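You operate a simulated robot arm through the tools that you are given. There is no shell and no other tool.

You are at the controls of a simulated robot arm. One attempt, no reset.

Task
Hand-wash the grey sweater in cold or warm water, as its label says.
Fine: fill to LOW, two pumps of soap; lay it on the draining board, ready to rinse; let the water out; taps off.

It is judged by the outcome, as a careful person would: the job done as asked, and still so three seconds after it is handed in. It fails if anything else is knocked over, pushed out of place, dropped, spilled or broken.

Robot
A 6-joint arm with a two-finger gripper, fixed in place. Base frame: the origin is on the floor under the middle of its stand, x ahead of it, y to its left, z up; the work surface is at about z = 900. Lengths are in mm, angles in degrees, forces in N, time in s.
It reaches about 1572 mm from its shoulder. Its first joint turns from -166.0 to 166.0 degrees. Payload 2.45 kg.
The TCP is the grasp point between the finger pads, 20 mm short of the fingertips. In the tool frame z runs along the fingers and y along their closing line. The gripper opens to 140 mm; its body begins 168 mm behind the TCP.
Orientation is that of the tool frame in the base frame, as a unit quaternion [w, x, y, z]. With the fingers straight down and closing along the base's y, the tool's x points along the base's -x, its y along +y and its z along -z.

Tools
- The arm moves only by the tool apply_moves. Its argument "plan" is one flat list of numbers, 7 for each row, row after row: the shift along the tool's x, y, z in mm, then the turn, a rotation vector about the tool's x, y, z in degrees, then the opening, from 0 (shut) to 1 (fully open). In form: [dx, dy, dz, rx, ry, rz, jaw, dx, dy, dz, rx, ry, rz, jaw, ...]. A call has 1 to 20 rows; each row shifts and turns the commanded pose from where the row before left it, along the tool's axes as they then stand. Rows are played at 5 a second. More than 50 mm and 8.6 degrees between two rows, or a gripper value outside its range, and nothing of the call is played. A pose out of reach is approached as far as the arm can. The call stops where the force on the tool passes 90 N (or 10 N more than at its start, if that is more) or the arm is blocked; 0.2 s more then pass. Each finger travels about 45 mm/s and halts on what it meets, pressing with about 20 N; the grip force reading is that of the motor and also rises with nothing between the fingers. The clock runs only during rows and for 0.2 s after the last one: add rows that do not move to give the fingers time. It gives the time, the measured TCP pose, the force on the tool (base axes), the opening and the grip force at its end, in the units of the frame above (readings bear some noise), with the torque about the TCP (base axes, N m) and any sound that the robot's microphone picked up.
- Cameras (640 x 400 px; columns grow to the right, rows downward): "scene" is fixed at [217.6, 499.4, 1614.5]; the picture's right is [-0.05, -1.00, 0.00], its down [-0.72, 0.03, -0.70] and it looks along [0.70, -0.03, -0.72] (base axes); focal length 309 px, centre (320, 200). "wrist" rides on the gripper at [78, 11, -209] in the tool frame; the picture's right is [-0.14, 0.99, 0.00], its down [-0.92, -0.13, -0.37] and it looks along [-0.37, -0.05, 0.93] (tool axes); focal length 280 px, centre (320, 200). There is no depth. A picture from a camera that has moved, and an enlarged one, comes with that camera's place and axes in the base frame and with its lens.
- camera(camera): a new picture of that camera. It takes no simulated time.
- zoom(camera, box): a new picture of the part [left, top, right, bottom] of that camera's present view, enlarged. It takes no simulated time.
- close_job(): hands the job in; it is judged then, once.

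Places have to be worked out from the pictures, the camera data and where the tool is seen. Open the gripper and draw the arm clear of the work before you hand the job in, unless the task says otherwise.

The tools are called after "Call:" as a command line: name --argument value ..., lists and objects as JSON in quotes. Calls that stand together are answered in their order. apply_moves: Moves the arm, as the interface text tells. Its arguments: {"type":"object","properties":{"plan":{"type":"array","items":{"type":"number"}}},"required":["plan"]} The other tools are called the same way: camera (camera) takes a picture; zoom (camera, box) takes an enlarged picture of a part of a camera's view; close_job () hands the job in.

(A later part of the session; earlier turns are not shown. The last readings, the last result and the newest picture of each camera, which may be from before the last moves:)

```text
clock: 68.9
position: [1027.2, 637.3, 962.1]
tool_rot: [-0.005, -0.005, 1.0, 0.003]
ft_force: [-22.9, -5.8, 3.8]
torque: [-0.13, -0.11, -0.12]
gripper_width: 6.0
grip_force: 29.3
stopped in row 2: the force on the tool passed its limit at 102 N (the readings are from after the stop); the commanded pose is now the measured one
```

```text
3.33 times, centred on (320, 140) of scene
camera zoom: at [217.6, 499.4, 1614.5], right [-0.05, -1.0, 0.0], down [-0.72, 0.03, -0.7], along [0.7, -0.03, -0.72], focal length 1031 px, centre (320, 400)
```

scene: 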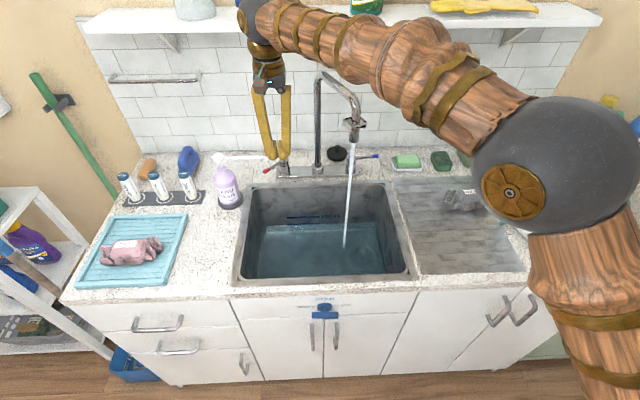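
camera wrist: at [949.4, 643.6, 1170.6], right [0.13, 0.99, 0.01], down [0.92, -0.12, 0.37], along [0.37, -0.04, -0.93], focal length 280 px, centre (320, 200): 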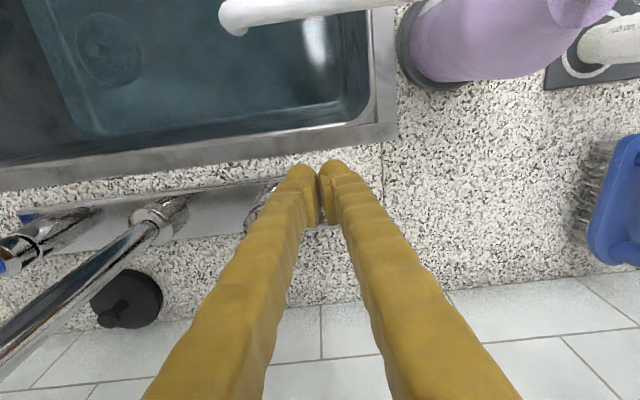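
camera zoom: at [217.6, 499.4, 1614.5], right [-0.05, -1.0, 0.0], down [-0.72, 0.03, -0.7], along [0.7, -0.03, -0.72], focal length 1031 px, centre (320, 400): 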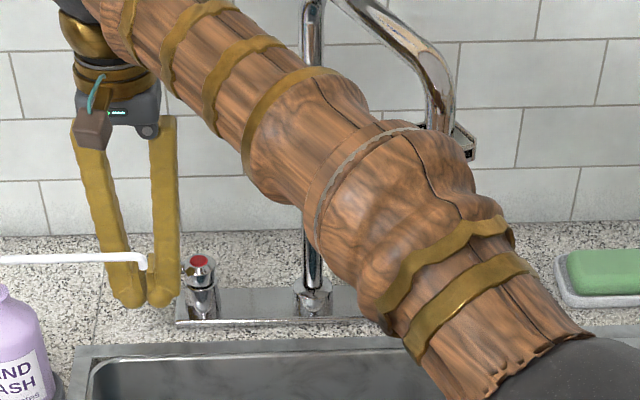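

Hot is firmly on its stop. I'll retract, rise over the nozzle, and look at the soap pump from above.

Call:
apply_moves --plan '[12, 0, 0, 0, 0, 0, 0, 0, 0, -49, 0, 0, 0, 0, 0, 0, -49, 0, 0, 0, 0, 20, 0, -45, 0, 0, 0, 0, 20, 0, -45, 0, 0, 0, 0, 45, 0, 0, 0, 0, 0, 0, 45, 10, 0, 0, 0, 0, 0, 45, 20, 0, 0, 0, 0, 0, 0, 40, 0, 0, 0, 0, 0, 0, 30, -20, 0, 0, 0, 0, 0, 0, 0, 0, 0, 0, 0]'

Call:
camera --camera "wrist"

Call:
camera --camera "scene"

Call:
zoom --camera "scene" --box '[240, 80, 400, 200]'

```text
clock: 71.3
position: [831.0, 725.8, 1165.8]
tool_rot: [-0.003, -0.005, 1.0, 0.002]
ft_force: [-0.1, 0.5, -0.5]
torque: [0.01, 0.0, -0.01]
gripper_width: 0.0
grip_force: 29.1
out of reach, approached as far as the arm can: row 3
```

```text
taken
camera wrist: at [755.2, 734.6, 1375.3], right [0.13, 0.99, 0.0], down [0.92, -0.12, 0.36], along [0.36, -0.04, -0.93], focal length 280 px, centre (320, 200)
```

wrist: 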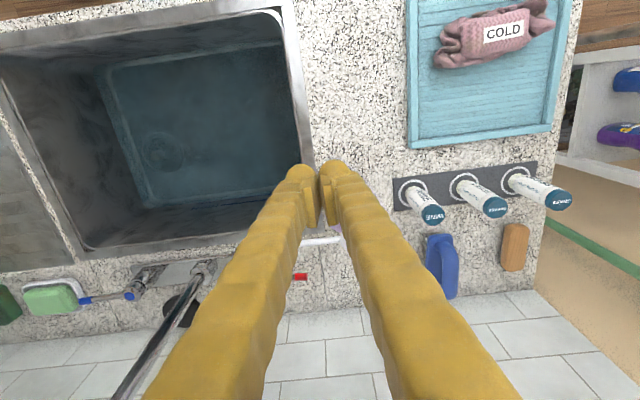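

```text
taken
```

scene: 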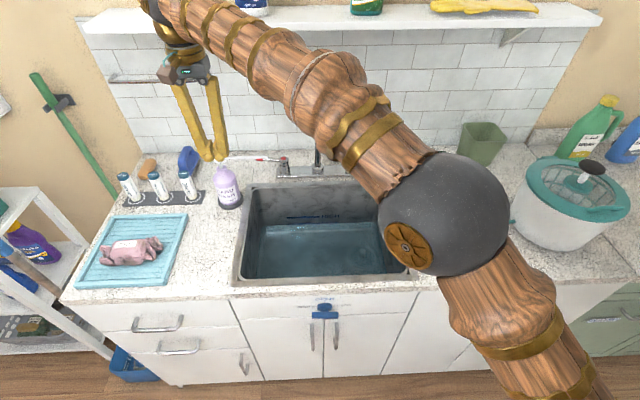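

```text
3.33 times, centred on (320, 140) of scene
camera zoom: at [217.6, 499.4, 1614.5], right [-0.05, -1.0, 0.0], down [-0.72, 0.03, -0.7], along [0.7, -0.03, -0.72], focal length 1031 px, centre (320, 400)
```

zoom: 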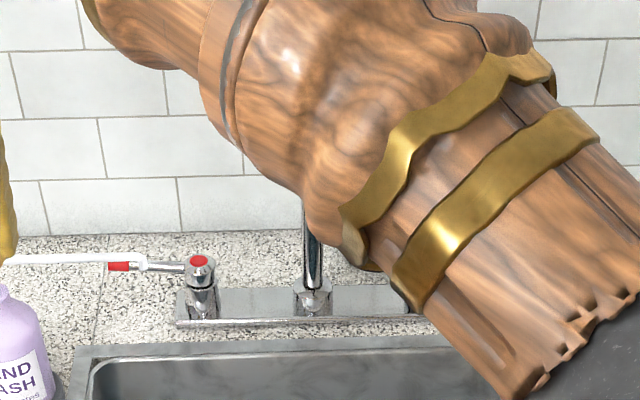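

Both levers are in their closed positions and no water is running. I'll shift right a bit so the pump head isn't hidden behind the fingers.

Call:
apply_moves --plan '[0, -40, 0, 0, 0, 0, 0, 0, -40, 0, 0, 0, 0, 0, 0, 0, 0, 0, 0, 0, 0]'

Call:
zoom --camera "wrist" --box '[300, 130, 500, 290]'

Call:
zoom --camera "scene" --box '[190, 130, 290, 215]'

```text
clock: 72.1
position: [832.6, 645.6, 1166.9]
tool_rot: [-0.003, -0.004, 1.0, 0.002]
ft_force: [0.3, -0.9, 0.2]
torque: [-0.02, 0.02, 0.0]
gripper_width: 0.0
grip_force: 29.4
```

```text
2.50 times, centred on (400, 210) of wrist
camera zoom: at [756.3, 654.7, 1375.1], right [0.13, 0.99, 0.0], down [0.92, -0.12, 0.36], along [0.36, -0.04, -0.93], focal length 701 px, centre (120, 175)
```

zoom: 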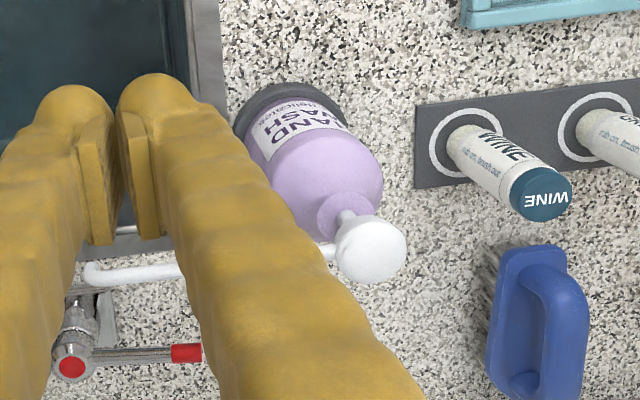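

```text
4.71 times, centred on (240, 172) of scene
camera zoom: at [217.6, 499.4, 1614.5], right [-0.05, -1.0, 0.0], down [-0.72, 0.03, -0.7], along [0.7, -0.03, -0.72], focal length 1455 px, centre (696, 329)
```

zoom: 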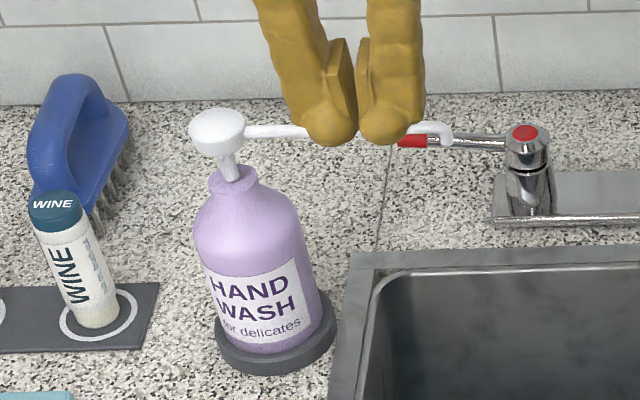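

Pump head top triangulates to about (929, 757, 1075). I'll move above it and descend to just over contact.

Call:
apply_moves --plan '[-32.1, 37.1, 0, 0, 0, 0, 0, -32.1, 37.1, 0, 0, 0, 0, 0, -32.1, 37.1, 0, 0, 0, 0, 0, 0, 0, 40, 0, 0, 0, 0, 0, 0, 20, 0, 0, 0, 0, 0, 0, 0, 0, 0, 0, 0]'

Call:
zoom --camera "scene" --box '[180, 110, 300, 215]'

Call:
zoom --camera "wrist" --box '[240, 120, 400, 280]'

```text
clock: 73.5
position: [892.0, 720.9, 1098.3]
tool_rot: [-0.004, -0.005, 1.0, 0.003]
ft_force: [0.3, 0.5, 0.3]
torque: [0.01, 0.02, -0.01]
gripper_width: 0.1
grip_force: 29.9
out of reach, approached as far as the arm can: row 2, 3
```

```text
3.81 times, centred on (240, 162) of scene
camera zoom: at [217.6, 499.4, 1614.5], right [-0.05, -1.0, 0.0], down [-0.72, 0.03, -0.7], along [0.7, -0.03, -0.72], focal length 1178 px, centre (625, 343)
```

zoom: 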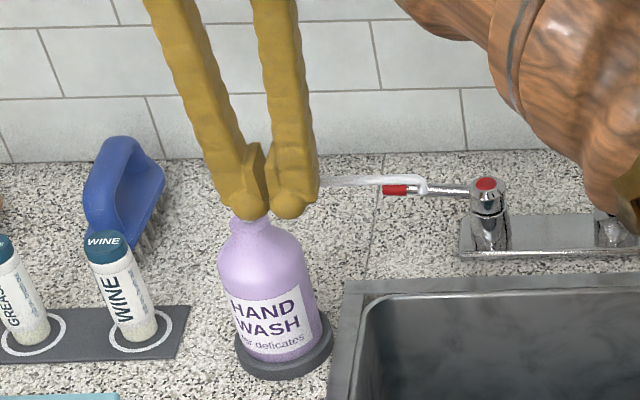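

```text
2.50 times, centred on (320, 200) of wrist
camera zoom: at [816.0, 729.9, 1307.2], right [0.13, 0.99, 0.0], down [0.92, -0.12, 0.36], along [0.36, -0.04, -0.93], focal length 701 px, centre (320, 200)
```

zoom: 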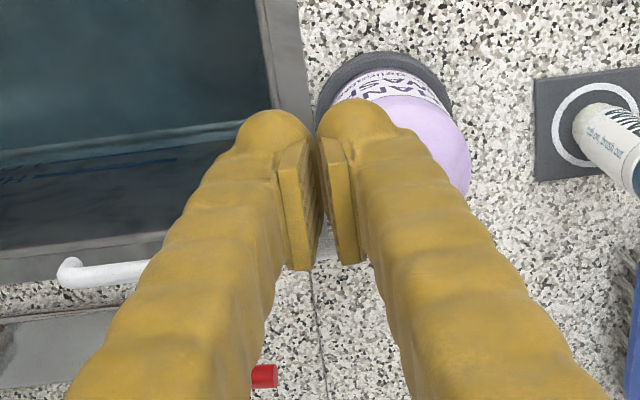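

That spot is out of reach with the tool vertical; I stopped at (892, 721, 1098) without touching anything. I'll back off a little, then tilt the tool 25° forward so the wrist stays closer to the base.

Call:
apply_moves --plan '[30, 0, -25, 0, 0, 0, 0, 30, 0, -15, 0, 0, 0, 0, 0, 0, 0, 0, 0, 0, 0]'

```text
clock: 74.3
position: [833.2, 719.8, 1138.1]
tool_rot: [-0.004, -0.003, 1.0, 0.003]
ft_force: [-0.9, -0.7, 0.0]
torque: [-0.03, -0.05, 0.02]
gripper_width: 0.0
grip_force: 30.1
```

Now tilting 24° and moving above the pump head at (926, 757).

Call:
apply_moves --plan '[0, 0, 0, 0, -8, 0, 0, 0, 0, 0, 0, -8, 0, 0, 0, 0, 0, 0, -8, 0, 0, -26.6, 12.4, 16.5, 0, 0, 0, 0, -26.6, 12.4, 16.5, 0, 0, 0, 0, -26.6, 12.4, 16.5, 0, 0, 0, 0, 0, 0, 0, 0, 0, 0, 0]'

Call:
zoom --camera "scene" --box '[180, 110, 300, 215]'

Call:
zoom --camera "wrist" --box '[240, 120, 400, 280]'

```text
clock: 75.9
position: [924.4, 758.7, 1123.9]
tool_rot: [0.205, -0.004, 0.979, 0.003]
ft_force: [-0.6, -0.6, 0.4]
torque: [0.02, 0.05, 0.02]
gripper_width: 0.0
grip_force: 29.6
```

```text
3.81 times, centred on (240, 162) of scene
camera zoom: at [217.6, 499.4, 1614.5], right [-0.05, -1.0, 0.0], down [-0.72, 0.03, -0.7], along [0.7, -0.03, -0.72], focal length 1178 px, centre (625, 343)
```

zoom: 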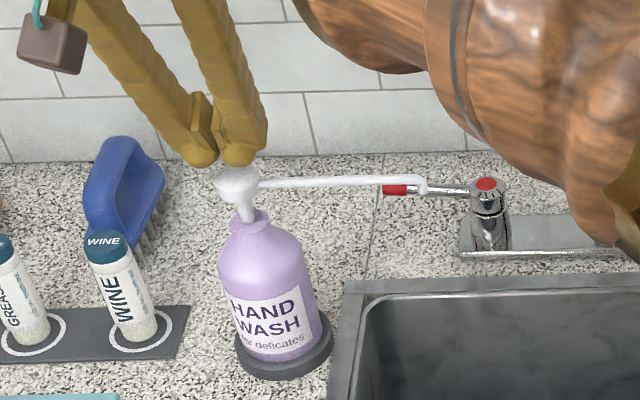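

```text
2.50 times, centred on (320, 200) of wrist
camera zoom: at [768.8, 766.0, 1283.2], right [0.12, 0.99, 0.06], down [0.7, -0.13, 0.71], along [0.71, -0.04, -0.71], focal length 701 px, centre (320, 200)
```

zoom: 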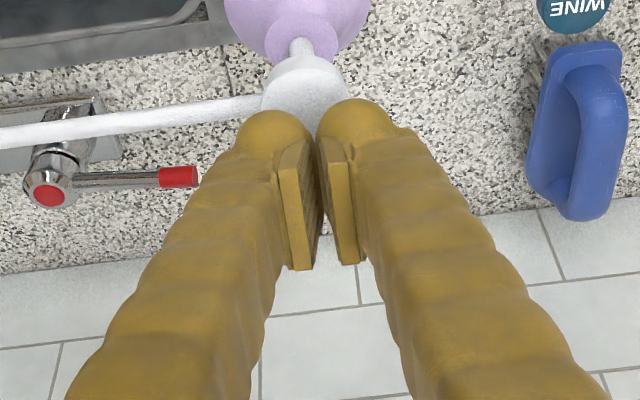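

Fingers are just above the pump head, slightly too far to +y. I'll shift 5 mm and press down in small steps for the first pump.

Call:
apply_moves --plan '[0, -5, 0, 0, 0, 0, 0, 8.0, 0, 18.3, 0, 0, 0, 0, 2, 0, 4.58, 0, 0, 0, 0, 2, 0, 4.58, 0, 0, 0, 0, 2, 0, 4.58, 0, 0, 0, 0, 2, 0, 4.58, 0, 0, 0, 0, 2, 0, 4.58, 0, 0, 0, 0]'

Call:
zoom --camera "scene" --box '[180, 110, 300, 215]'

Call:
zoom --camera "wrist" --box '[200, 60, 440, 260]'

```text
clock: 77.5
position: [923.8, 753.8, 1086.0]
tool_rot: [0.208, -0.005, 0.978, 0.007]
ft_force: [-9.5, -0.6, 77.6]
torque: [0.04, 0.66, -0.1]
gripper_width: 5.9
grip_force: 29.3
```

```text
3.81 times, centred on (240, 162) of scene
camera zoom: at [217.6, 499.4, 1614.5], right [-0.05, -1.0, 0.0], down [-0.72, 0.03, -0.7], along [0.7, -0.03, -0.72], focal length 1178 px, centre (625, 343)
```

zoom: 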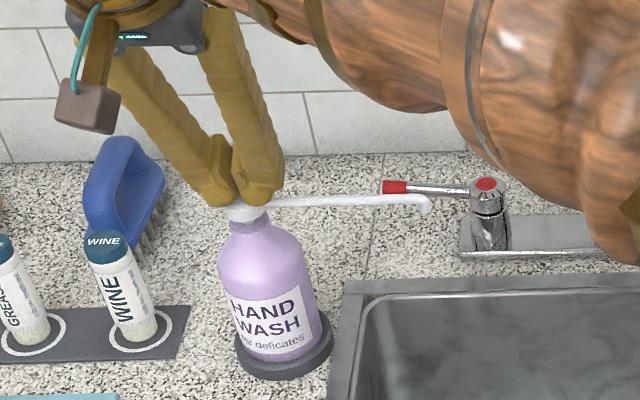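

```text
2.00 times, centred on (320, 160) of wrist
camera zoom: at [768.3, 760.3, 1245.7], right [0.12, 0.99, 0.07], down [0.69, -0.13, 0.71], along [0.71, -0.04, -0.7], focal length 561 px, centre (320, 280)
```

zoom: 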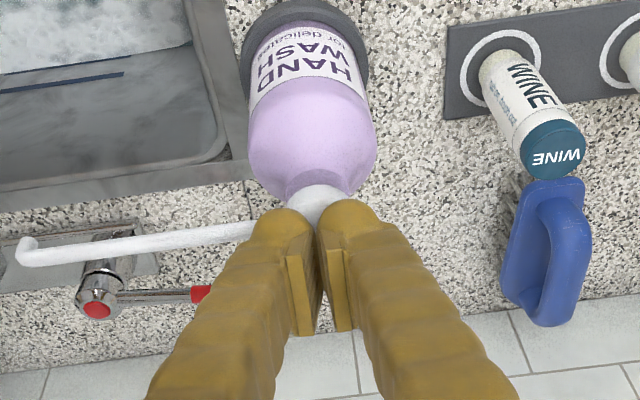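

The head is fully depressed (78 N) and suds are appearing — one pump. I'll release completely and let the head come back up.

Call:
apply_moves --plan '[-8.0, 0, -18.3, 0, 0, 0, 0, -8.0, 0, -18.3, 0, 0, 0, 0, 0, 0, 0, 0, 0, 0, 0, 0, 0, 0, 0, 0, 0, 0, 0, 0, 0, 0, 0, 0, 0]'

Call:
zoom --camera "scene" --box '[180, 110, 300, 215]'

Call:
zoom --camera "scene" --box '[220, 140, 420, 290]'

```text
clock: 78.7
position: [925.0, 752.3, 1117.7]
tool_rot: [0.204, -0.005, 0.979, 0.003]
ft_force: [0.2, 0.2, -0.2]
torque: [0.01, 0.01, -0.01]
gripper_width: 0.0
grip_force: 29.7
```

```text
3.81 times, centred on (240, 162) of scene
camera zoom: at [217.6, 499.4, 1614.5], right [-0.05, -1.0, 0.0], down [-0.72, 0.03, -0.7], along [0.7, -0.03, -0.72], focal length 1178 px, centre (625, 343)
```

zoom: 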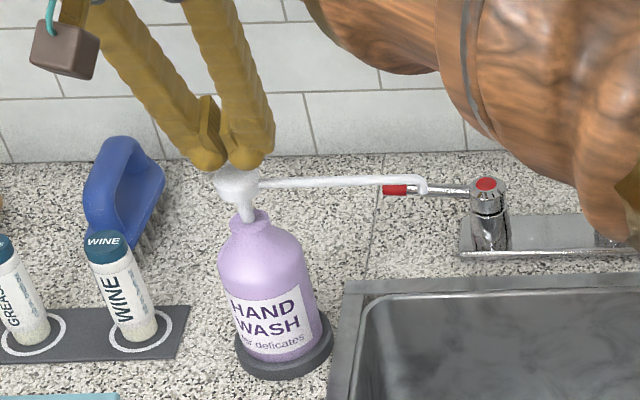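

```text
2.67 times, centred on (320, 215) of scene
camera zoom: at [217.6, 499.4, 1614.5], right [-0.05, -1.0, 0.0], down [-0.72, 0.03, -0.7], along [0.7, -0.03, -0.72], focal length 824 px, centre (320, 160)
```

zoom: 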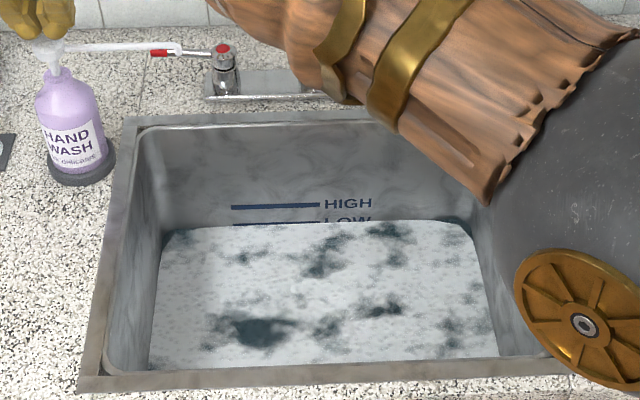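

Head is back up, and the water is sudsy after one pump. Now the second pump with the same stroke, then release.

Call:
apply_moves --plan '[6, 0, 13.7, 0, 0, 0, 0, 2, 0, 4.58, 0, 0, 0, 0, 2, 0, 4.58, 0, 0, 0, 0, 2, 0, 4.58, 0, 0, 0, 0, 2, 0, 4.58, 0, 0, 0, 0, 2, 0, 4.58, 0, 0, 0, 0]'

Call:
zoom --camera "scene" --box '[180, 110, 300, 215]'

Call:
zoom --camera "scene" --box '[220, 140, 420, 290]'

```text
clock: 80.1
position: [925.1, 752.9, 1086.6]
tool_rot: [0.207, -0.003, 0.978, 0.006]
ft_force: [-14.2, -15.9, 78.3]
torque: [-0.27, 0.76, 0.1]
gripper_width: 6.2
grip_force: 29.2
```

```text
3.81 times, centred on (240, 162) of scene
camera zoom: at [217.6, 499.4, 1614.5], right [-0.05, -1.0, 0.0], down [-0.72, 0.03, -0.7], along [0.7, -0.03, -0.72], focal length 1178 px, centre (625, 343)
```

zoom: 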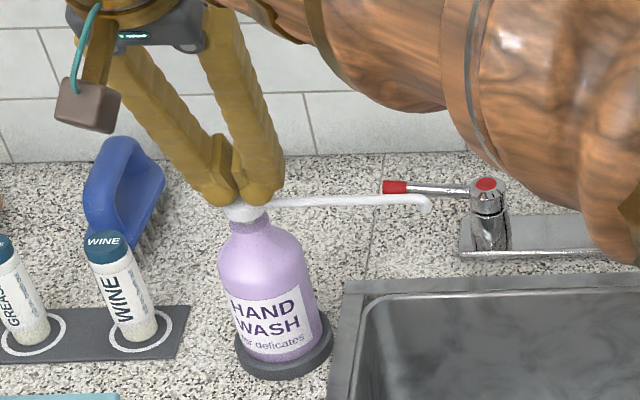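

```text
2.67 times, centred on (320, 215) of scene
camera zoom: at [217.6, 499.4, 1614.5], right [-0.05, -1.0, 0.0], down [-0.72, 0.03, -0.7], along [0.7, -0.03, -0.72], focal length 824 px, centre (320, 160)
```

zoom: 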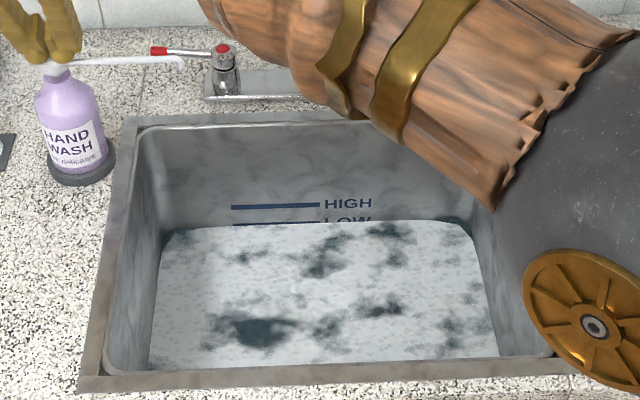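

Second pump fully pressed. Releasing straight up, then backing away over the sink.

Call:
apply_moves --plan '[-8.0, 0, -18.3, 0, 0, 0, 0, -8.0, 0, -18.3, 0, 0, 0, 0, -8.0, 0, -18.3, 0, 0, 0, 0, 43, 0, -18.8, 0, 0, 0, 0, 43, 0, -18.8, 0, 0, 0, 0, 43, -20, -10, 0, 0, 0, 0, 0, 0, 0, 0, 0, 0, 0]'

Call:
camera --camera "scene"

Call:
camera --camera "wrist"

```text
clock: 81.7
position: [785.3, 731.3, 1129.5]
tool_rot: [0.204, -0.004, 0.979, 0.003]
ft_force: [-1.1, 0.3, -0.2]
torque: [-0.02, 0.03, -0.01]
gripper_width: 0.1
grip_force: 29.6
```

```text
taken
```

scene: 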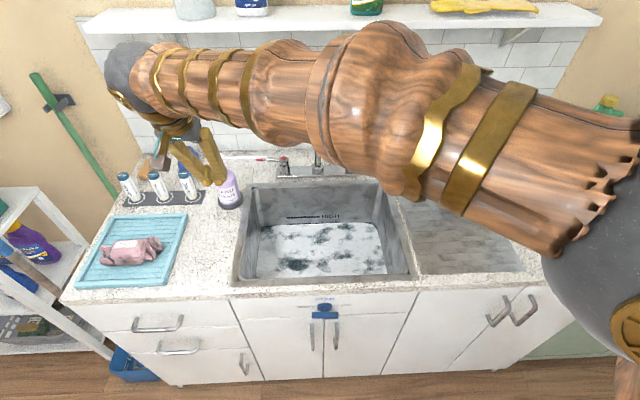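

```text
taken
camera wrist: at [632.0, 738.9, 1290.5], right [0.12, 0.99, 0.06], down [0.7, -0.12, 0.71], along [0.71, -0.04, -0.71], focal length 280 px, centre (320, 200)
```

wrist: 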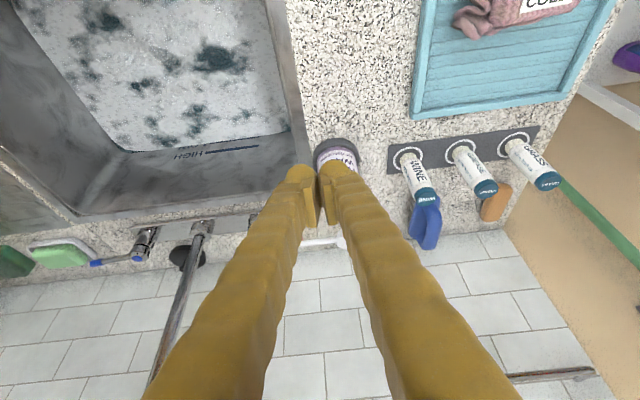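

Two pumps done. Next I'll straighten the tool, cross in front of the spout at x ≈ 740, and head for the grey sweater, opening the gripper on the way.

Call:
apply_moves --plan '[0, 0, 0, 0, 7.9, 0, 0, 0, 0, 0, 0, 7.9, 0, 0, 0, 0, 0, 0, 7.9, 0, 0, 45, 0, 0, 0, 0, 0, 0, 0, -48, 0, 0, 0, 0, 0, 0, -48, 0, 0, 0, 0, 0, 0, -48, 0, 0, 0, 0, 0, 0, -48, 0, 0, 0, 0, 0, 0, -48, 0, 0, 0, 0, 0, 0, -48, 0, 0, 0, 0, 0.2, 0, -48, 0, 0, 0, 0, 0.4, 0, -48, 0, 0, 0, 0, 0.6, 0, -48, 0, 0, 0, 0, 0.8, 0, -48, 0, 0, 0, 0, 0.8, 0, -48, 0, 0, 0, 0, 0.8, 0, -48, 0, 0, 0, 0, 0.8, 0, -48, 0, 0, 0, 0, 0.8, 0, -48, 0, 0, 0, 0, 0.8, 0, -46, 0, 0, 0, 0, 0.8, 0, 0, 0, 0, 0, 0, 0.8]'

Call:
camera --camera "wrist"

Call:
camera --camera "scene"

```text
clock: 85.9
position: [748.8, 13.8, 1125.5]
tool_rot: [-0.001, -0.005, 1.0, 0.002]
ft_force: [-0.5, 1.1, -0.3]
torque: [-0.04, 0.0, -0.02]
gripper_width: 111.9
grip_force: 0.1
```

```text
taken
camera wrist: at [671.6, 23.0, 1334.9], right [0.13, 0.99, 0.01], down [0.92, -0.12, 0.37], along [0.36, -0.04, -0.93], focal length 280 px, centre (320, 200)
```

wrist: 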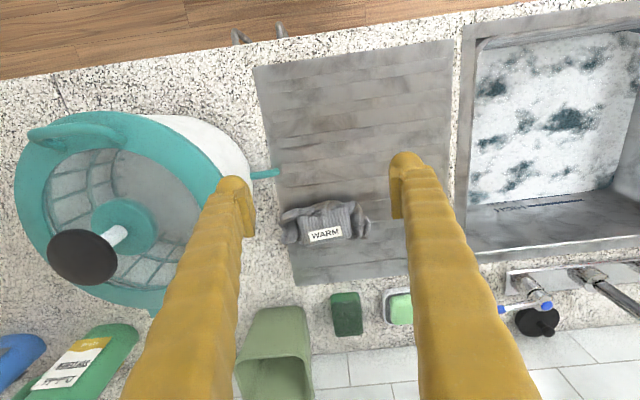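

```text
taken
```

scene: 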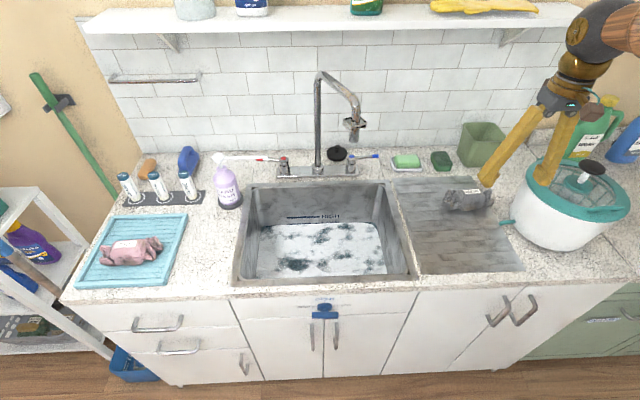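

Zooming in on the sweater to plan the grasp.

Call:
zoom --camera "wrist" --box '[250, 170, 400, 270]'

Call:
zoom --camera "scene" --box '[430, 160, 510, 220]'

```text
4.00 times, centred on (325, 220) of wrist
camera zoom: at [671.6, 23.0, 1334.9], right [0.13, 0.99, 0.01], down [0.92, -0.12, 0.37], along [0.36, -0.04, -0.93], focal length 1122 px, centre (300, 120)
```

zoom: 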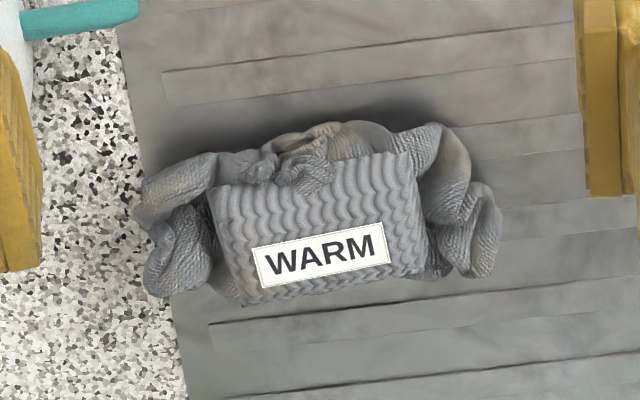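

```text
6.67 times, centred on (470, 190) of scene
camera zoom: at [217.6, 499.4, 1614.5], right [-0.05, -1.0, 0.0], down [-0.72, 0.03, -0.7], along [0.7, -0.03, -0.72], focal length 2061 px, centre (-680, 267)
```

zoom: 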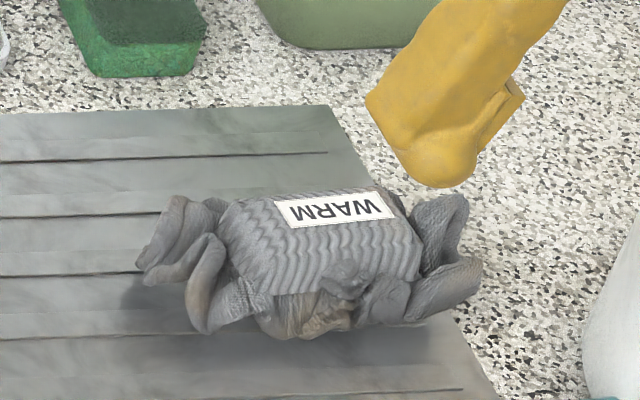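

The sweater lies with its long axis nearly along y (turned ~7°). I'll centre over it at (875, 9) and yaw the gripper −82.5° so it closes across the narrow width.

Call:
apply_moves --plan '[-42, -1.6, 0, 0, 0, 0, 0.85, -42, -1.6, 0, 0, 0, 0, 0.85, -42, -1.6, 0, 0, 0, 0, 0.85, 0, 0, 0, 0, 0, -8.25, 0.85, 0, 0, 0, 0, 0, -8.25, 0.85, 0, 0, 0, 0, 0, -8.25, 0.85, 0, 0, 0, 0, 0, -8.25, 0.85, 0, 0, 0, 0, 0, -8.25, 0.85, 0, 0, 0, 0, 0, -8.25, 0.85, 0, 0, 0, 0, 0, -8.25, 0.85, 0, 0, 0, 0, 0, -8.25, 0.85, 0, 0, 0, 0, 0, -8.25, 0.85, 0, 0, 0, 0, 0, -8.25, 0.85, 0, 0, 0, 0, 0, 0, 0.85]'

Call:
camera --camera "wrist"

Call:
camera --camera "scene"

```text
clock: 88.9
position: [875.5, 10.6, 1127.1]
tool_rot: [0.0, -0.663, 0.748, 0.003]
ft_force: [0.0, -0.7, -0.1]
torque: [0.01, -0.01, 0.01]
gripper_width: 119.0
grip_force: 0.0
```

```text
taken
camera wrist: at [856.5, -68.0, 1335.5], right [-0.97, 0.26, 0.0], down [0.24, 0.9, 0.37], along [0.09, 0.36, -0.93], focal length 280 px, centre (320, 200)
```

wrist: 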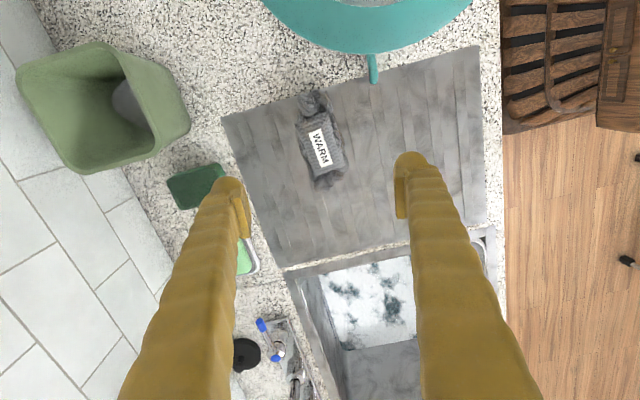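

```text
taken
```

scene: 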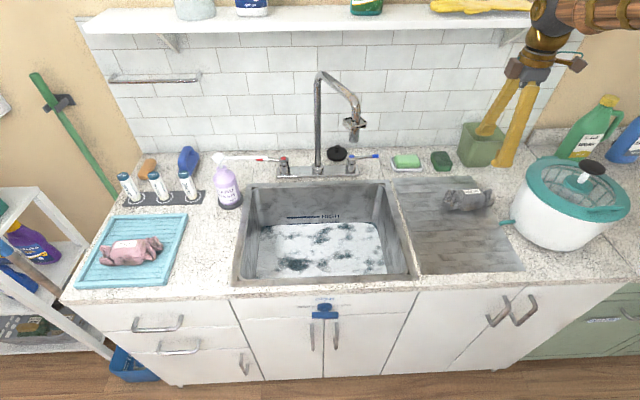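

Good alignment with the sweater. Descending to grasp height (TCP z ≈ 930) with the jaws open.

Call:
apply_moves --plan '[0, 0, 45, 0, 0, 0, 0.85, 0, 0, 45, 0, 0, 0, 0.85, 0, 0, 45, 0, 0, 0, 0.85, 0, 0, 40, 0, 0, 0, 0.85, 0, 0, 15, 0, 0, 0, 0.85, 0, 0, 8, 0, 0, 0, 0.85, 0, 0, 0, 0, 0, 0, 0.85]'

Call:
camera --camera "wrist"

Call:
zoom --camera "scene" --box '[420, 120, 540, 230]'

```text
clock: 90.5
position: [874.7, 9.9, 930.9]
tool_rot: [0.001, -0.663, 0.749, 0.004]
ft_force: [0.8, 0.3, 1.2]
torque: [0.04, -0.01, -0.01]
gripper_width: 119.1
grip_force: 0.1
```

```text
taken
camera wrist: at [855.2, -66.7, 1138.3], right [-0.97, 0.26, 0.0], down [0.24, 0.9, 0.37], along [0.09, 0.36, -0.93], focal length 280 px, centre (320, 200)
```

wrist: 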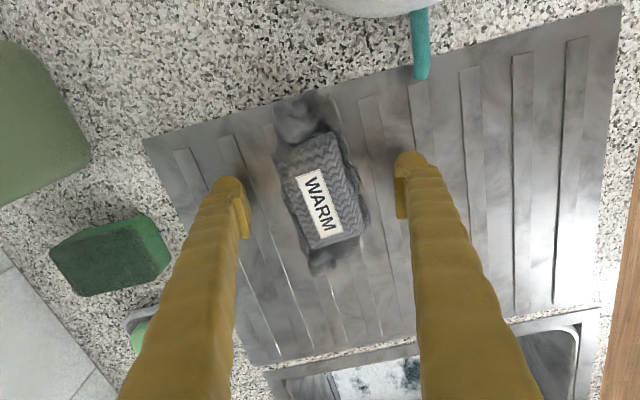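

```text
3.64 times, centred on (480, 175) of scene
camera zoom: at [217.6, 499.4, 1614.5], right [-0.05, -1.0, 0.0], down [-0.72, 0.03, -0.7], along [0.7, -0.03, -0.72], focal length 1124 px, centre (-262, 291)
```

zoom: 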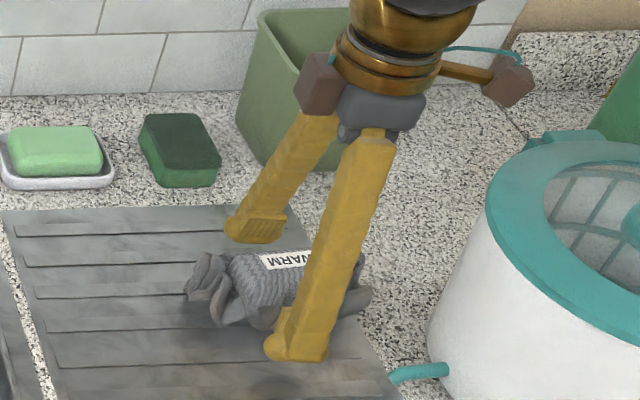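

The fingers straddle the sweater's middle. Closing the gripper.

Call:
apply_moves --plan '[0, 0, 4, 0, 0, 0, 0.6, 0, 0, 0, 0, 0, 0, 0.4, 0, 0, 0, 0, 0, 0, 0.2, 0, 0, 0, 0, 0, 0, 0, 0, 0, 0, 0, 0, 0, 0, 0, 0, 0, 0, 0, 0, 0, 0, 0, 0, 0, 0, 0, 0]'

Call:
zoom --camera "scene" --box '[420, 120, 540, 230]'

```text
clock: 92.1
position: [873.6, 10.8, 926.0]
tool_rot: [0.001, -0.663, 0.749, 0.004]
ft_force: [1.2, -0.3, 2.3]
torque: [0.0, 0.02, 0.09]
gripper_width: 77.4
grip_force: 20.1
```

```text
3.64 times, centred on (480, 175) of scene
camera zoom: at [217.6, 499.4, 1614.5], right [-0.05, -1.0, 0.0], down [-0.72, 0.03, -0.7], along [0.7, -0.03, -0.72], focal length 1124 px, centre (-262, 291)
```

zoom: 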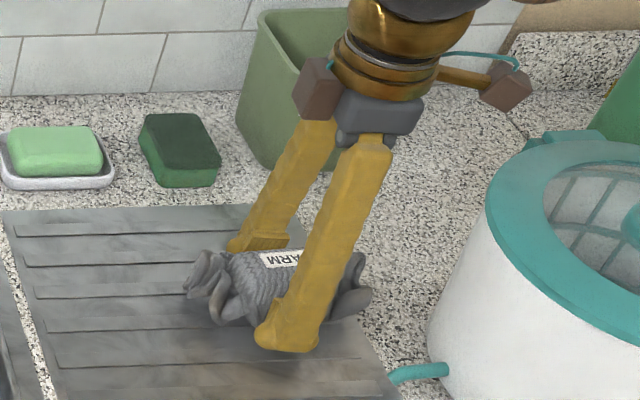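

Gripped at 77 mm width with 20 N. Lifting it to check it's secure.

Call:
apply_moves --plan '[0, 0, -20, 0, 0, 0, 0, 0, 0, -40, 0, 0, 0, 0, 0, 0, -40, 0, 0, 0, 0, 0, 0, -35, 0, 0, 0, 0, 0, 0, 0, 0, 0, 0, 0]'

Call:
camera --camera "scene"

Call:
camera --camera "wrist"

```text
clock: 93.3
position: [873.8, 8.7, 1063.1]
tool_rot: [0.001, -0.663, 0.749, 0.002]
ft_force: [0.1, 0.5, -2.1]
torque: [0.04, -0.01, 0.0]
gripper_width: 73.4
grip_force: 20.4
```

```text
taken
```

scene: 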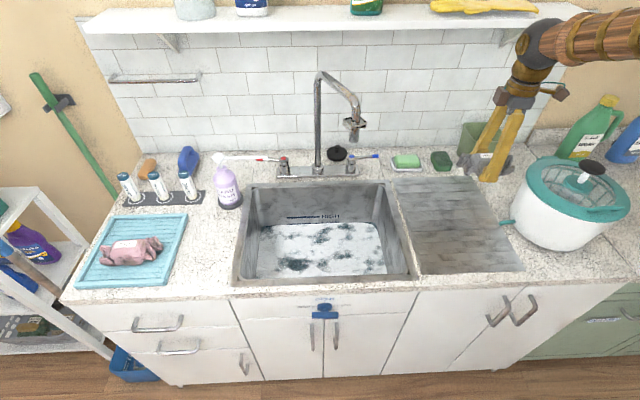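

```text
taken
camera wrist: at [855.1, -67.4, 1271.0], right [-0.97, 0.26, 0.0], down [0.24, 0.9, 0.37], along [0.09, 0.36, -0.93], focal length 280 px, centre (320, 200)
```

wrist: 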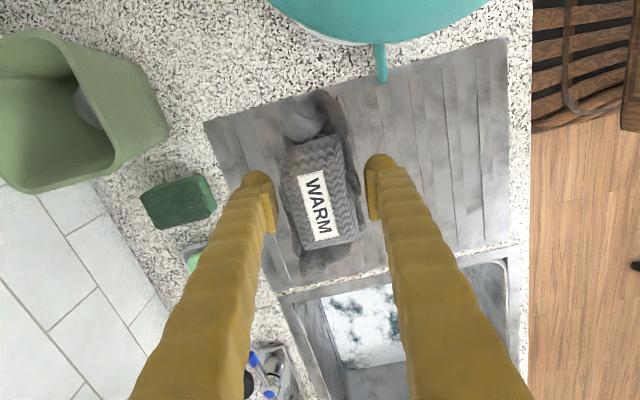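

Secure (≈2 N weight). Carrying it forward to x ≈ 758 and then across over the sink to y ≈ 500, staying in front of the spout.

Call:
apply_moves --plan '[4.6, 37.7, 0, 0, 0, 0, 0, 4.6, 37.7, 0, 0, 0, 0, 0, 4.6, 37.7, 0, 0, 0, 0, 0, -46.7, 5.7, 0, 0, 0, 0, 0, -46.7, 5.7, 0, 0, 0, 0, 0, -46.7, 5.7, 0, 0, 0, 0, 0, -46.7, 5.7, 0, 0, 0, 0, 0, -46.7, 5.7, 0, 0, 0, 0, 0, -46.7, 5.7, 0, 0, 0, 0, 0, -46.7, 5.7, 0, 0, 0, 0, 0, -46.7, 5.7, 0, 0, 0, 0, 0, -46.7, 5.7, 0, 0, 0, 0, 0, -46.7, 5.7, 0, 0, 0, 0, 0, -20, 2, 0, 0, 0, 0, 0, 0, 0, 0, 0, 0, 0, 0]'

Call:
camera --camera "scene"

Call:
camera --camera "wrist"

```text
clock: 96.5
position: [761.1, 499.7, 1061.3]
tool_rot: [0.001, -0.663, 0.749, 0.003]
ft_force: [-0.4, 0.3, -2.1]
torque: [0.03, 0.01, 0.0]
gripper_width: 72.3
grip_force: 19.9
```

```text
taken
```

scene: 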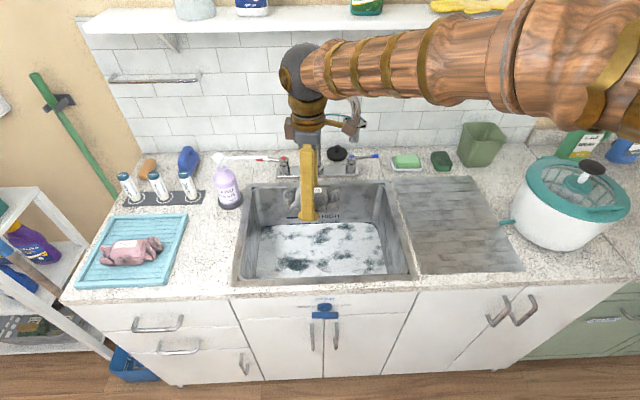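

```text
taken
camera wrist: at [741.8, 422.7, 1270.5], right [-0.97, 0.26, 0.0], down [0.24, 0.9, 0.37], along [0.09, 0.36, -0.93], focal length 280 px, centre (320, 200)
```

wrist: 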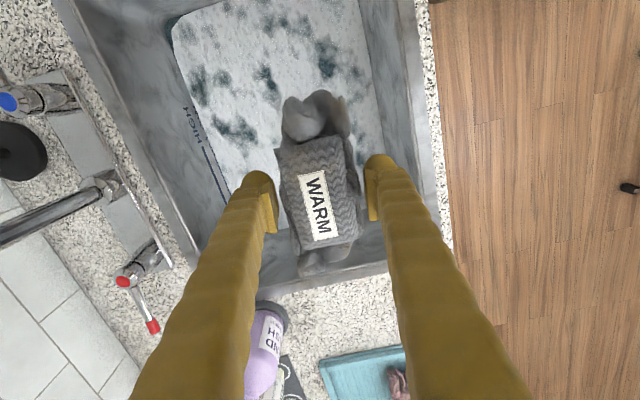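

Over the basin at (761, 500). Lowering toward the water.

Call:
apply_moves --plan '[0, 0, 45, 0, 0, 0, 0, 0, 0, 45, 0, 0, 0, 0, 0, 0, 45, 0, 0, 0, 0, 0, 0, 45, 0, 0, 0, 0, 0, 0, 45, 0, 0, 0, 0, 0, 0, 45, 0, 0, 0, 0, 0, 0, 35, 0, 0, 0, 0, 0, 0, 0, 0, 0, 0, 0]'

Call:
camera --camera "scene"

Call:
camera --camera "wrist"

```text
clock: 98.3
position: [760.9, 500.7, 759.7]
tool_rot: [0.002, -0.663, 0.749, 0.003]
ft_force: [0.2, 0.1, -1.5]
torque: [0.02, 0.01, 0.02]
gripper_width: 71.7
grip_force: 20.2
```

```text
taken
```

scene: 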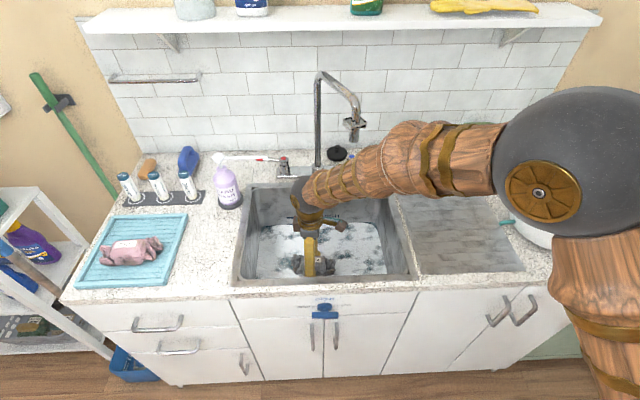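

```text
taken
camera wrist: at [742.0, 424.7, 968.0], right [-0.97, 0.26, 0.0], down [0.24, 0.9, 0.37], along [0.09, 0.36, -0.93], focal length 280 px, centre (320, 200)
```

wrist: 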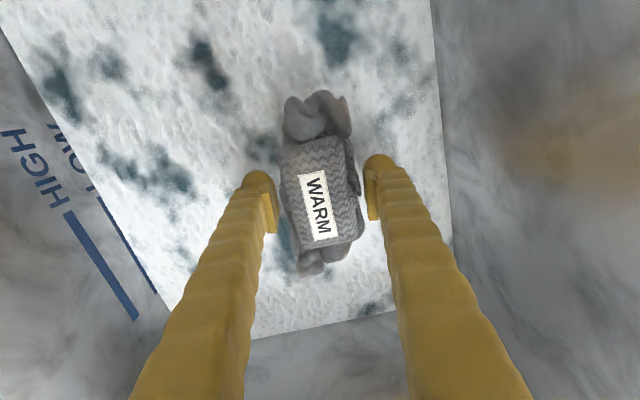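

Just above the suds. Lowering further into the water in small steps.

Call:
apply_moves --plan '[0, 0, 15, 0, 0, 0, 0, 0, 0, 15, 0, 0, 0, 0, 0, 0, 12, 0, 0, 0, 0, 0, 0, 10, 0, 0, 0, 0, 0, 0, 8, 0, 0, 0, 0, 0, 0, 6, 0, 0, 0, 0, 0, 0, 0, 0, 0, 0, 0]'

Call:
camera --camera "wrist"

Call:
zoom --camera "scene" --box '[230, 170, 420, 290]'

```text
clock: 99.9
position: [760.6, 500.3, 693.2]
tool_rot: [0.001, -0.663, 0.749, 0.003]
ft_force: [0.0, 0.0, -2.8]
torque: [0.04, 0.02, 0.0]
gripper_width: 71.1
grip_force: 20.5
```

```text
taken
camera wrist: at [741.2, 424.5, 900.8], right [-0.97, 0.26, 0.0], down [0.24, 0.9, 0.37], along [0.09, 0.36, -0.93], focal length 280 px, centre (320, 200)
```

wrist: 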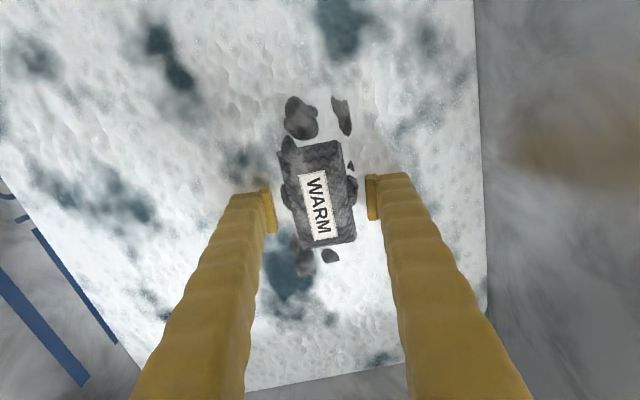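

```text
3.33 times, centred on (325, 230) of scene
camera zoom: at [217.6, 499.4, 1614.5], right [-0.05, -1.0, 0.0], down [-0.72, 0.03, -0.7], along [0.7, -0.03, -0.72], focal length 1031 px, centre (303, 100)
```

zoom: 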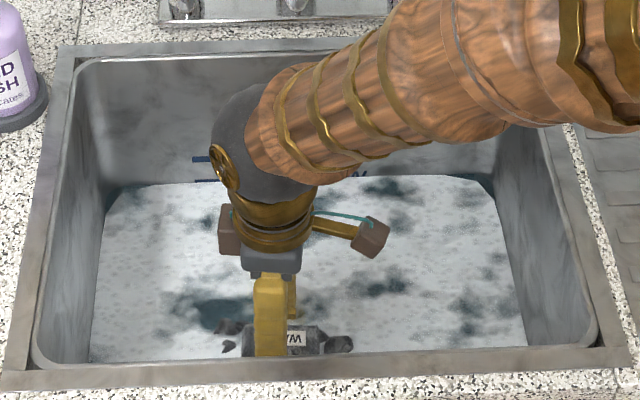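

It's nearly submerged. I'll lower a bit more until it lightly rests on the floor of the basin.

Call:
apply_moves --plan '[0, 0, 4, 0, 0, 0, 0, 0, 0, 4, 0, 0, 0, 0, 0, 0, 3, 0, 0, 0, 0, 0, 0, 0, 0, 0, 0, 0]'

Call:
camera --camera "wrist"

```text
clock: 100.9
position: [761.6, 502.8, 683.7]
tool_rot: [0.002, -0.663, 0.749, 0.003]
ft_force: [-4.5, -3.1, 33.5]
torque: [0.09, 0.07, 0.7]
gripper_width: 71.3
grip_force: 20.2
```

```text
taken
camera wrist: at [741.3, 424.9, 891.3], right [-0.97, 0.26, 0.0], down [0.24, 0.9, 0.37], along [0.09, 0.36, -0.93], focal length 280 px, centre (320, 200)
```

wrist: 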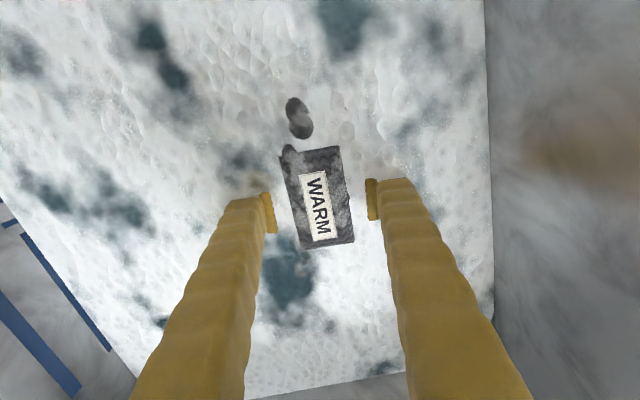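

Sweater is resting on the floor, soaked to the top. I'll lift 5 mm and swish it gently back and forth, lengthwise and sideways.

Call:
apply_moves --plan '[0, 0, -5, 0, 0, 0, 0, -19.9, 2.4, 0, 0, 0, 0, 0, -19.9, 2.4, 0, 0, 0, 0, 0, -19.9, 2.4, 0, 0, 0, 0, 0, 19.9, -2.4, 0, 0, 0, 0, 0, 19.9, -2.4, 0, 0, 0, 0, 0, 19.9, -2.4, 0, 0, 0, 0, 0, -19.9, 2.4, 0, 0, 0, 0, 0, -19.9, 2.4, 0, 0, 0, 0, 0, -19.9, 2.4, 0, 0, 0, 0, 0, 19.9, -2.4, 0, 0, 0, 0, 0, 19.9, -2.4, 0, 0, 0, 0, 0, 19.9, -2.4, 0, 0, 0, 0, 0, -2.4, -19.9, 0, 0, 0, 0, 0, -2.4, -19.9, 0, 0, 0, 0, 0, -2.4, -19.9, 0, 0, 0, 0, 0, 2.4, 19.9, 0, 0, 0, 0, 0, 2.4, 19.9, 0, 0, 0, 0, 0, 2.4, 19.9, 0, 0, 0, 0, 0]'

Call:
camera --camera "wrist"

Call:
camera --camera "scene"

```text
clock: 104.9
position: [760.4, 503.5, 687.5]
tool_rot: [0.001, -0.663, 0.749, 0.002]
ft_force: [0.0, -0.1, -2.6]
torque: [0.02, 0.03, 0.01]
gripper_width: 70.1
grip_force: 20.1
```

```text
taken
camera wrist: at [741.5, 425.4, 895.3], right [-0.97, 0.26, 0.0], down [0.24, 0.9, 0.37], along [0.09, 0.36, -0.93], focal length 280 px, centre (320, 200)
```

wrist: 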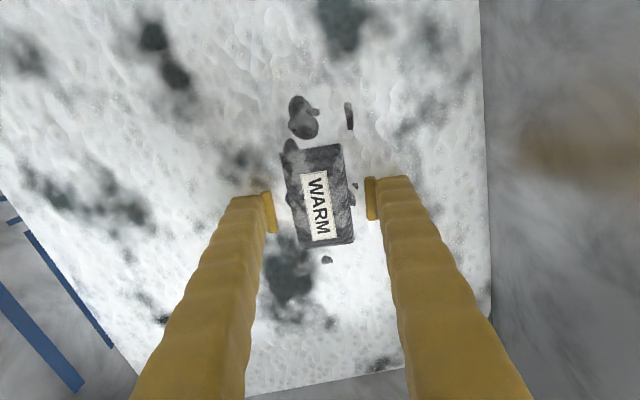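

```text
taken
```

scene: 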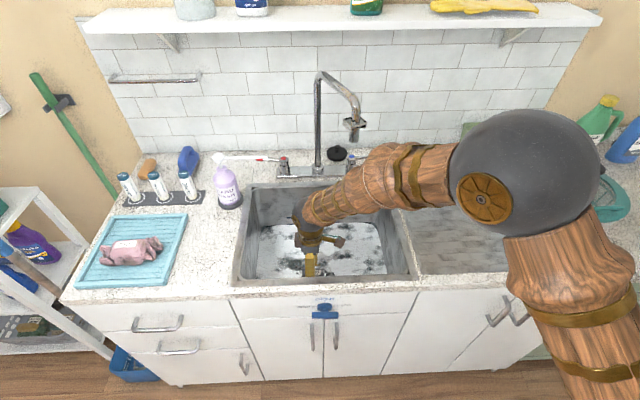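

Continuing the wash: more swishing plus a few gentle plunges up and down in the water.

Call:
apply_moves --plan '[-19.9, 2.4, 0, 0, 0, 0, 0, -19.9, 2.4, 0, 0, 0, 0, 0, -19.9, 2.4, 0, 0, 0, 0, 0, 19.9, -2.4, 0, 0, 0, 0, 0, 19.9, -2.4, 0, 0, 0, 0, 0, 19.9, -2.4, 0, 0, 0, 0, 0, 0, 0, -20, 0, 0, 0, 0, 0, 0, -20, 0, 0, 0, 0, 0, 0, 20, 0, 0, 0, 0, 0, 0, 20, 0, 0, 0, 0, 0, 0, -20, 0, 0, 0, 0, 0, 0, -20, 0, 0, 0, 0, 0, 0, 20, 0, 0, 0, 0, 0, 0, 20, 0, 0, 0, 0, -2.4, -19.9, 0, 0, 0, 0, 0, -2.4, -19.9, 0, 0, 0, 0, 0, -2.4, -19.9, 0, 0, 0, 0, 0, 2.4, 19.9, 0, 0, 0, 0, 0, 2.4, 19.9, 0, 0, 0, 0, 0, 2.4, 19.9, 0, 0, 0, 0, 0]'

Call:
camera --camera "wrist"

```text
clock: 109.1
position: [760.7, 503.7, 685.9]
tool_rot: [0.001, -0.663, 0.749, 0.004]
ft_force: [0.5, 0.7, -2.2]
torque: [0.02, 0.0, 0.02]
gripper_width: 69.7
grip_force: 20.2
```

```text
taken
camera wrist: at [741.2, 426.0, 894.1], right [-0.97, 0.26, 0.0], down [0.24, 0.9, 0.37], along [0.09, 0.36, -0.93], focal length 280 px, centre (320, 200)
```

wrist: 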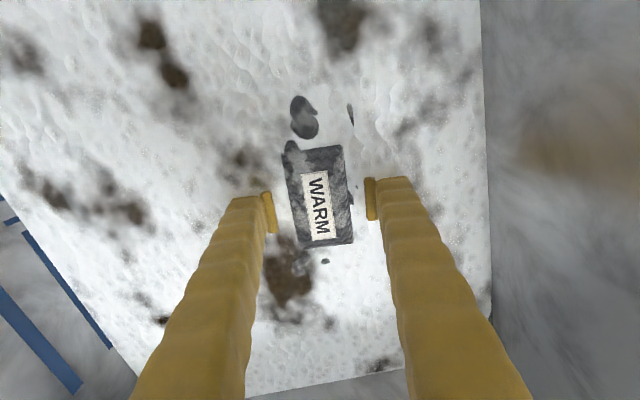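

The water is turning brown — dirt is coming out, so the wash is working. I'll add several gentle squeezes against the floor.

Call:
apply_moves --plan '[0, 0, 2, 0, 0, 0, 0, 0, 0, 0, 0, 0, 0, 0.58, 0, 0, 0, 0, 0, 0, 0.58, 0, 0, 0, 0, 0, 0, 0.3, 0, 0, 0, 0, 0, 0, 0, 0, 0, 0, 0, 0, 0, 0, 0, 0, 0, 0, 0, 0, 0.58, 0, 0, 0, 0, 0, 0, 0.58, 0, 0, 0, 0, 0, 0, 0.3, 0, 0, 0, 0, 0, 0, 0, 0, 0, 0, 0, 0, 0, 0, 0, 0, 0, 0, 0, 0, 0.58, 0, 0, 0, 0, 0, 0, 0.58, 0, 0, 0, 0, 0, 0, 0.3, 0, 0, 0, 0, 0, 0, 0, 0, 0, 0, 0, 0, 0, 0, 0, 0, 0, 0, 0, 0, 0]'

Call:
camera --camera "wrist"

```text
clock: 112.7
position: [760.9, 504.2, 682.8]
tool_rot: [0.0, -0.662, 0.749, 0.003]
ft_force: [-0.2, 0.3, 0.5]
torque: [0.02, 0.03, 0.06]
gripper_width: 69.9
grip_force: 19.3
```

```text
taken
camera wrist: at [741.3, 425.8, 891.8], right [-0.97, 0.26, 0.0], down [0.24, 0.9, 0.37], along [0.09, 0.36, -0.93], focal length 280 px, centre (320, 200)
```

wrist: 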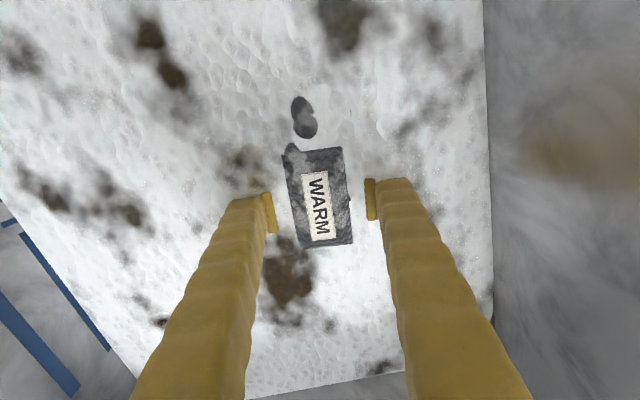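

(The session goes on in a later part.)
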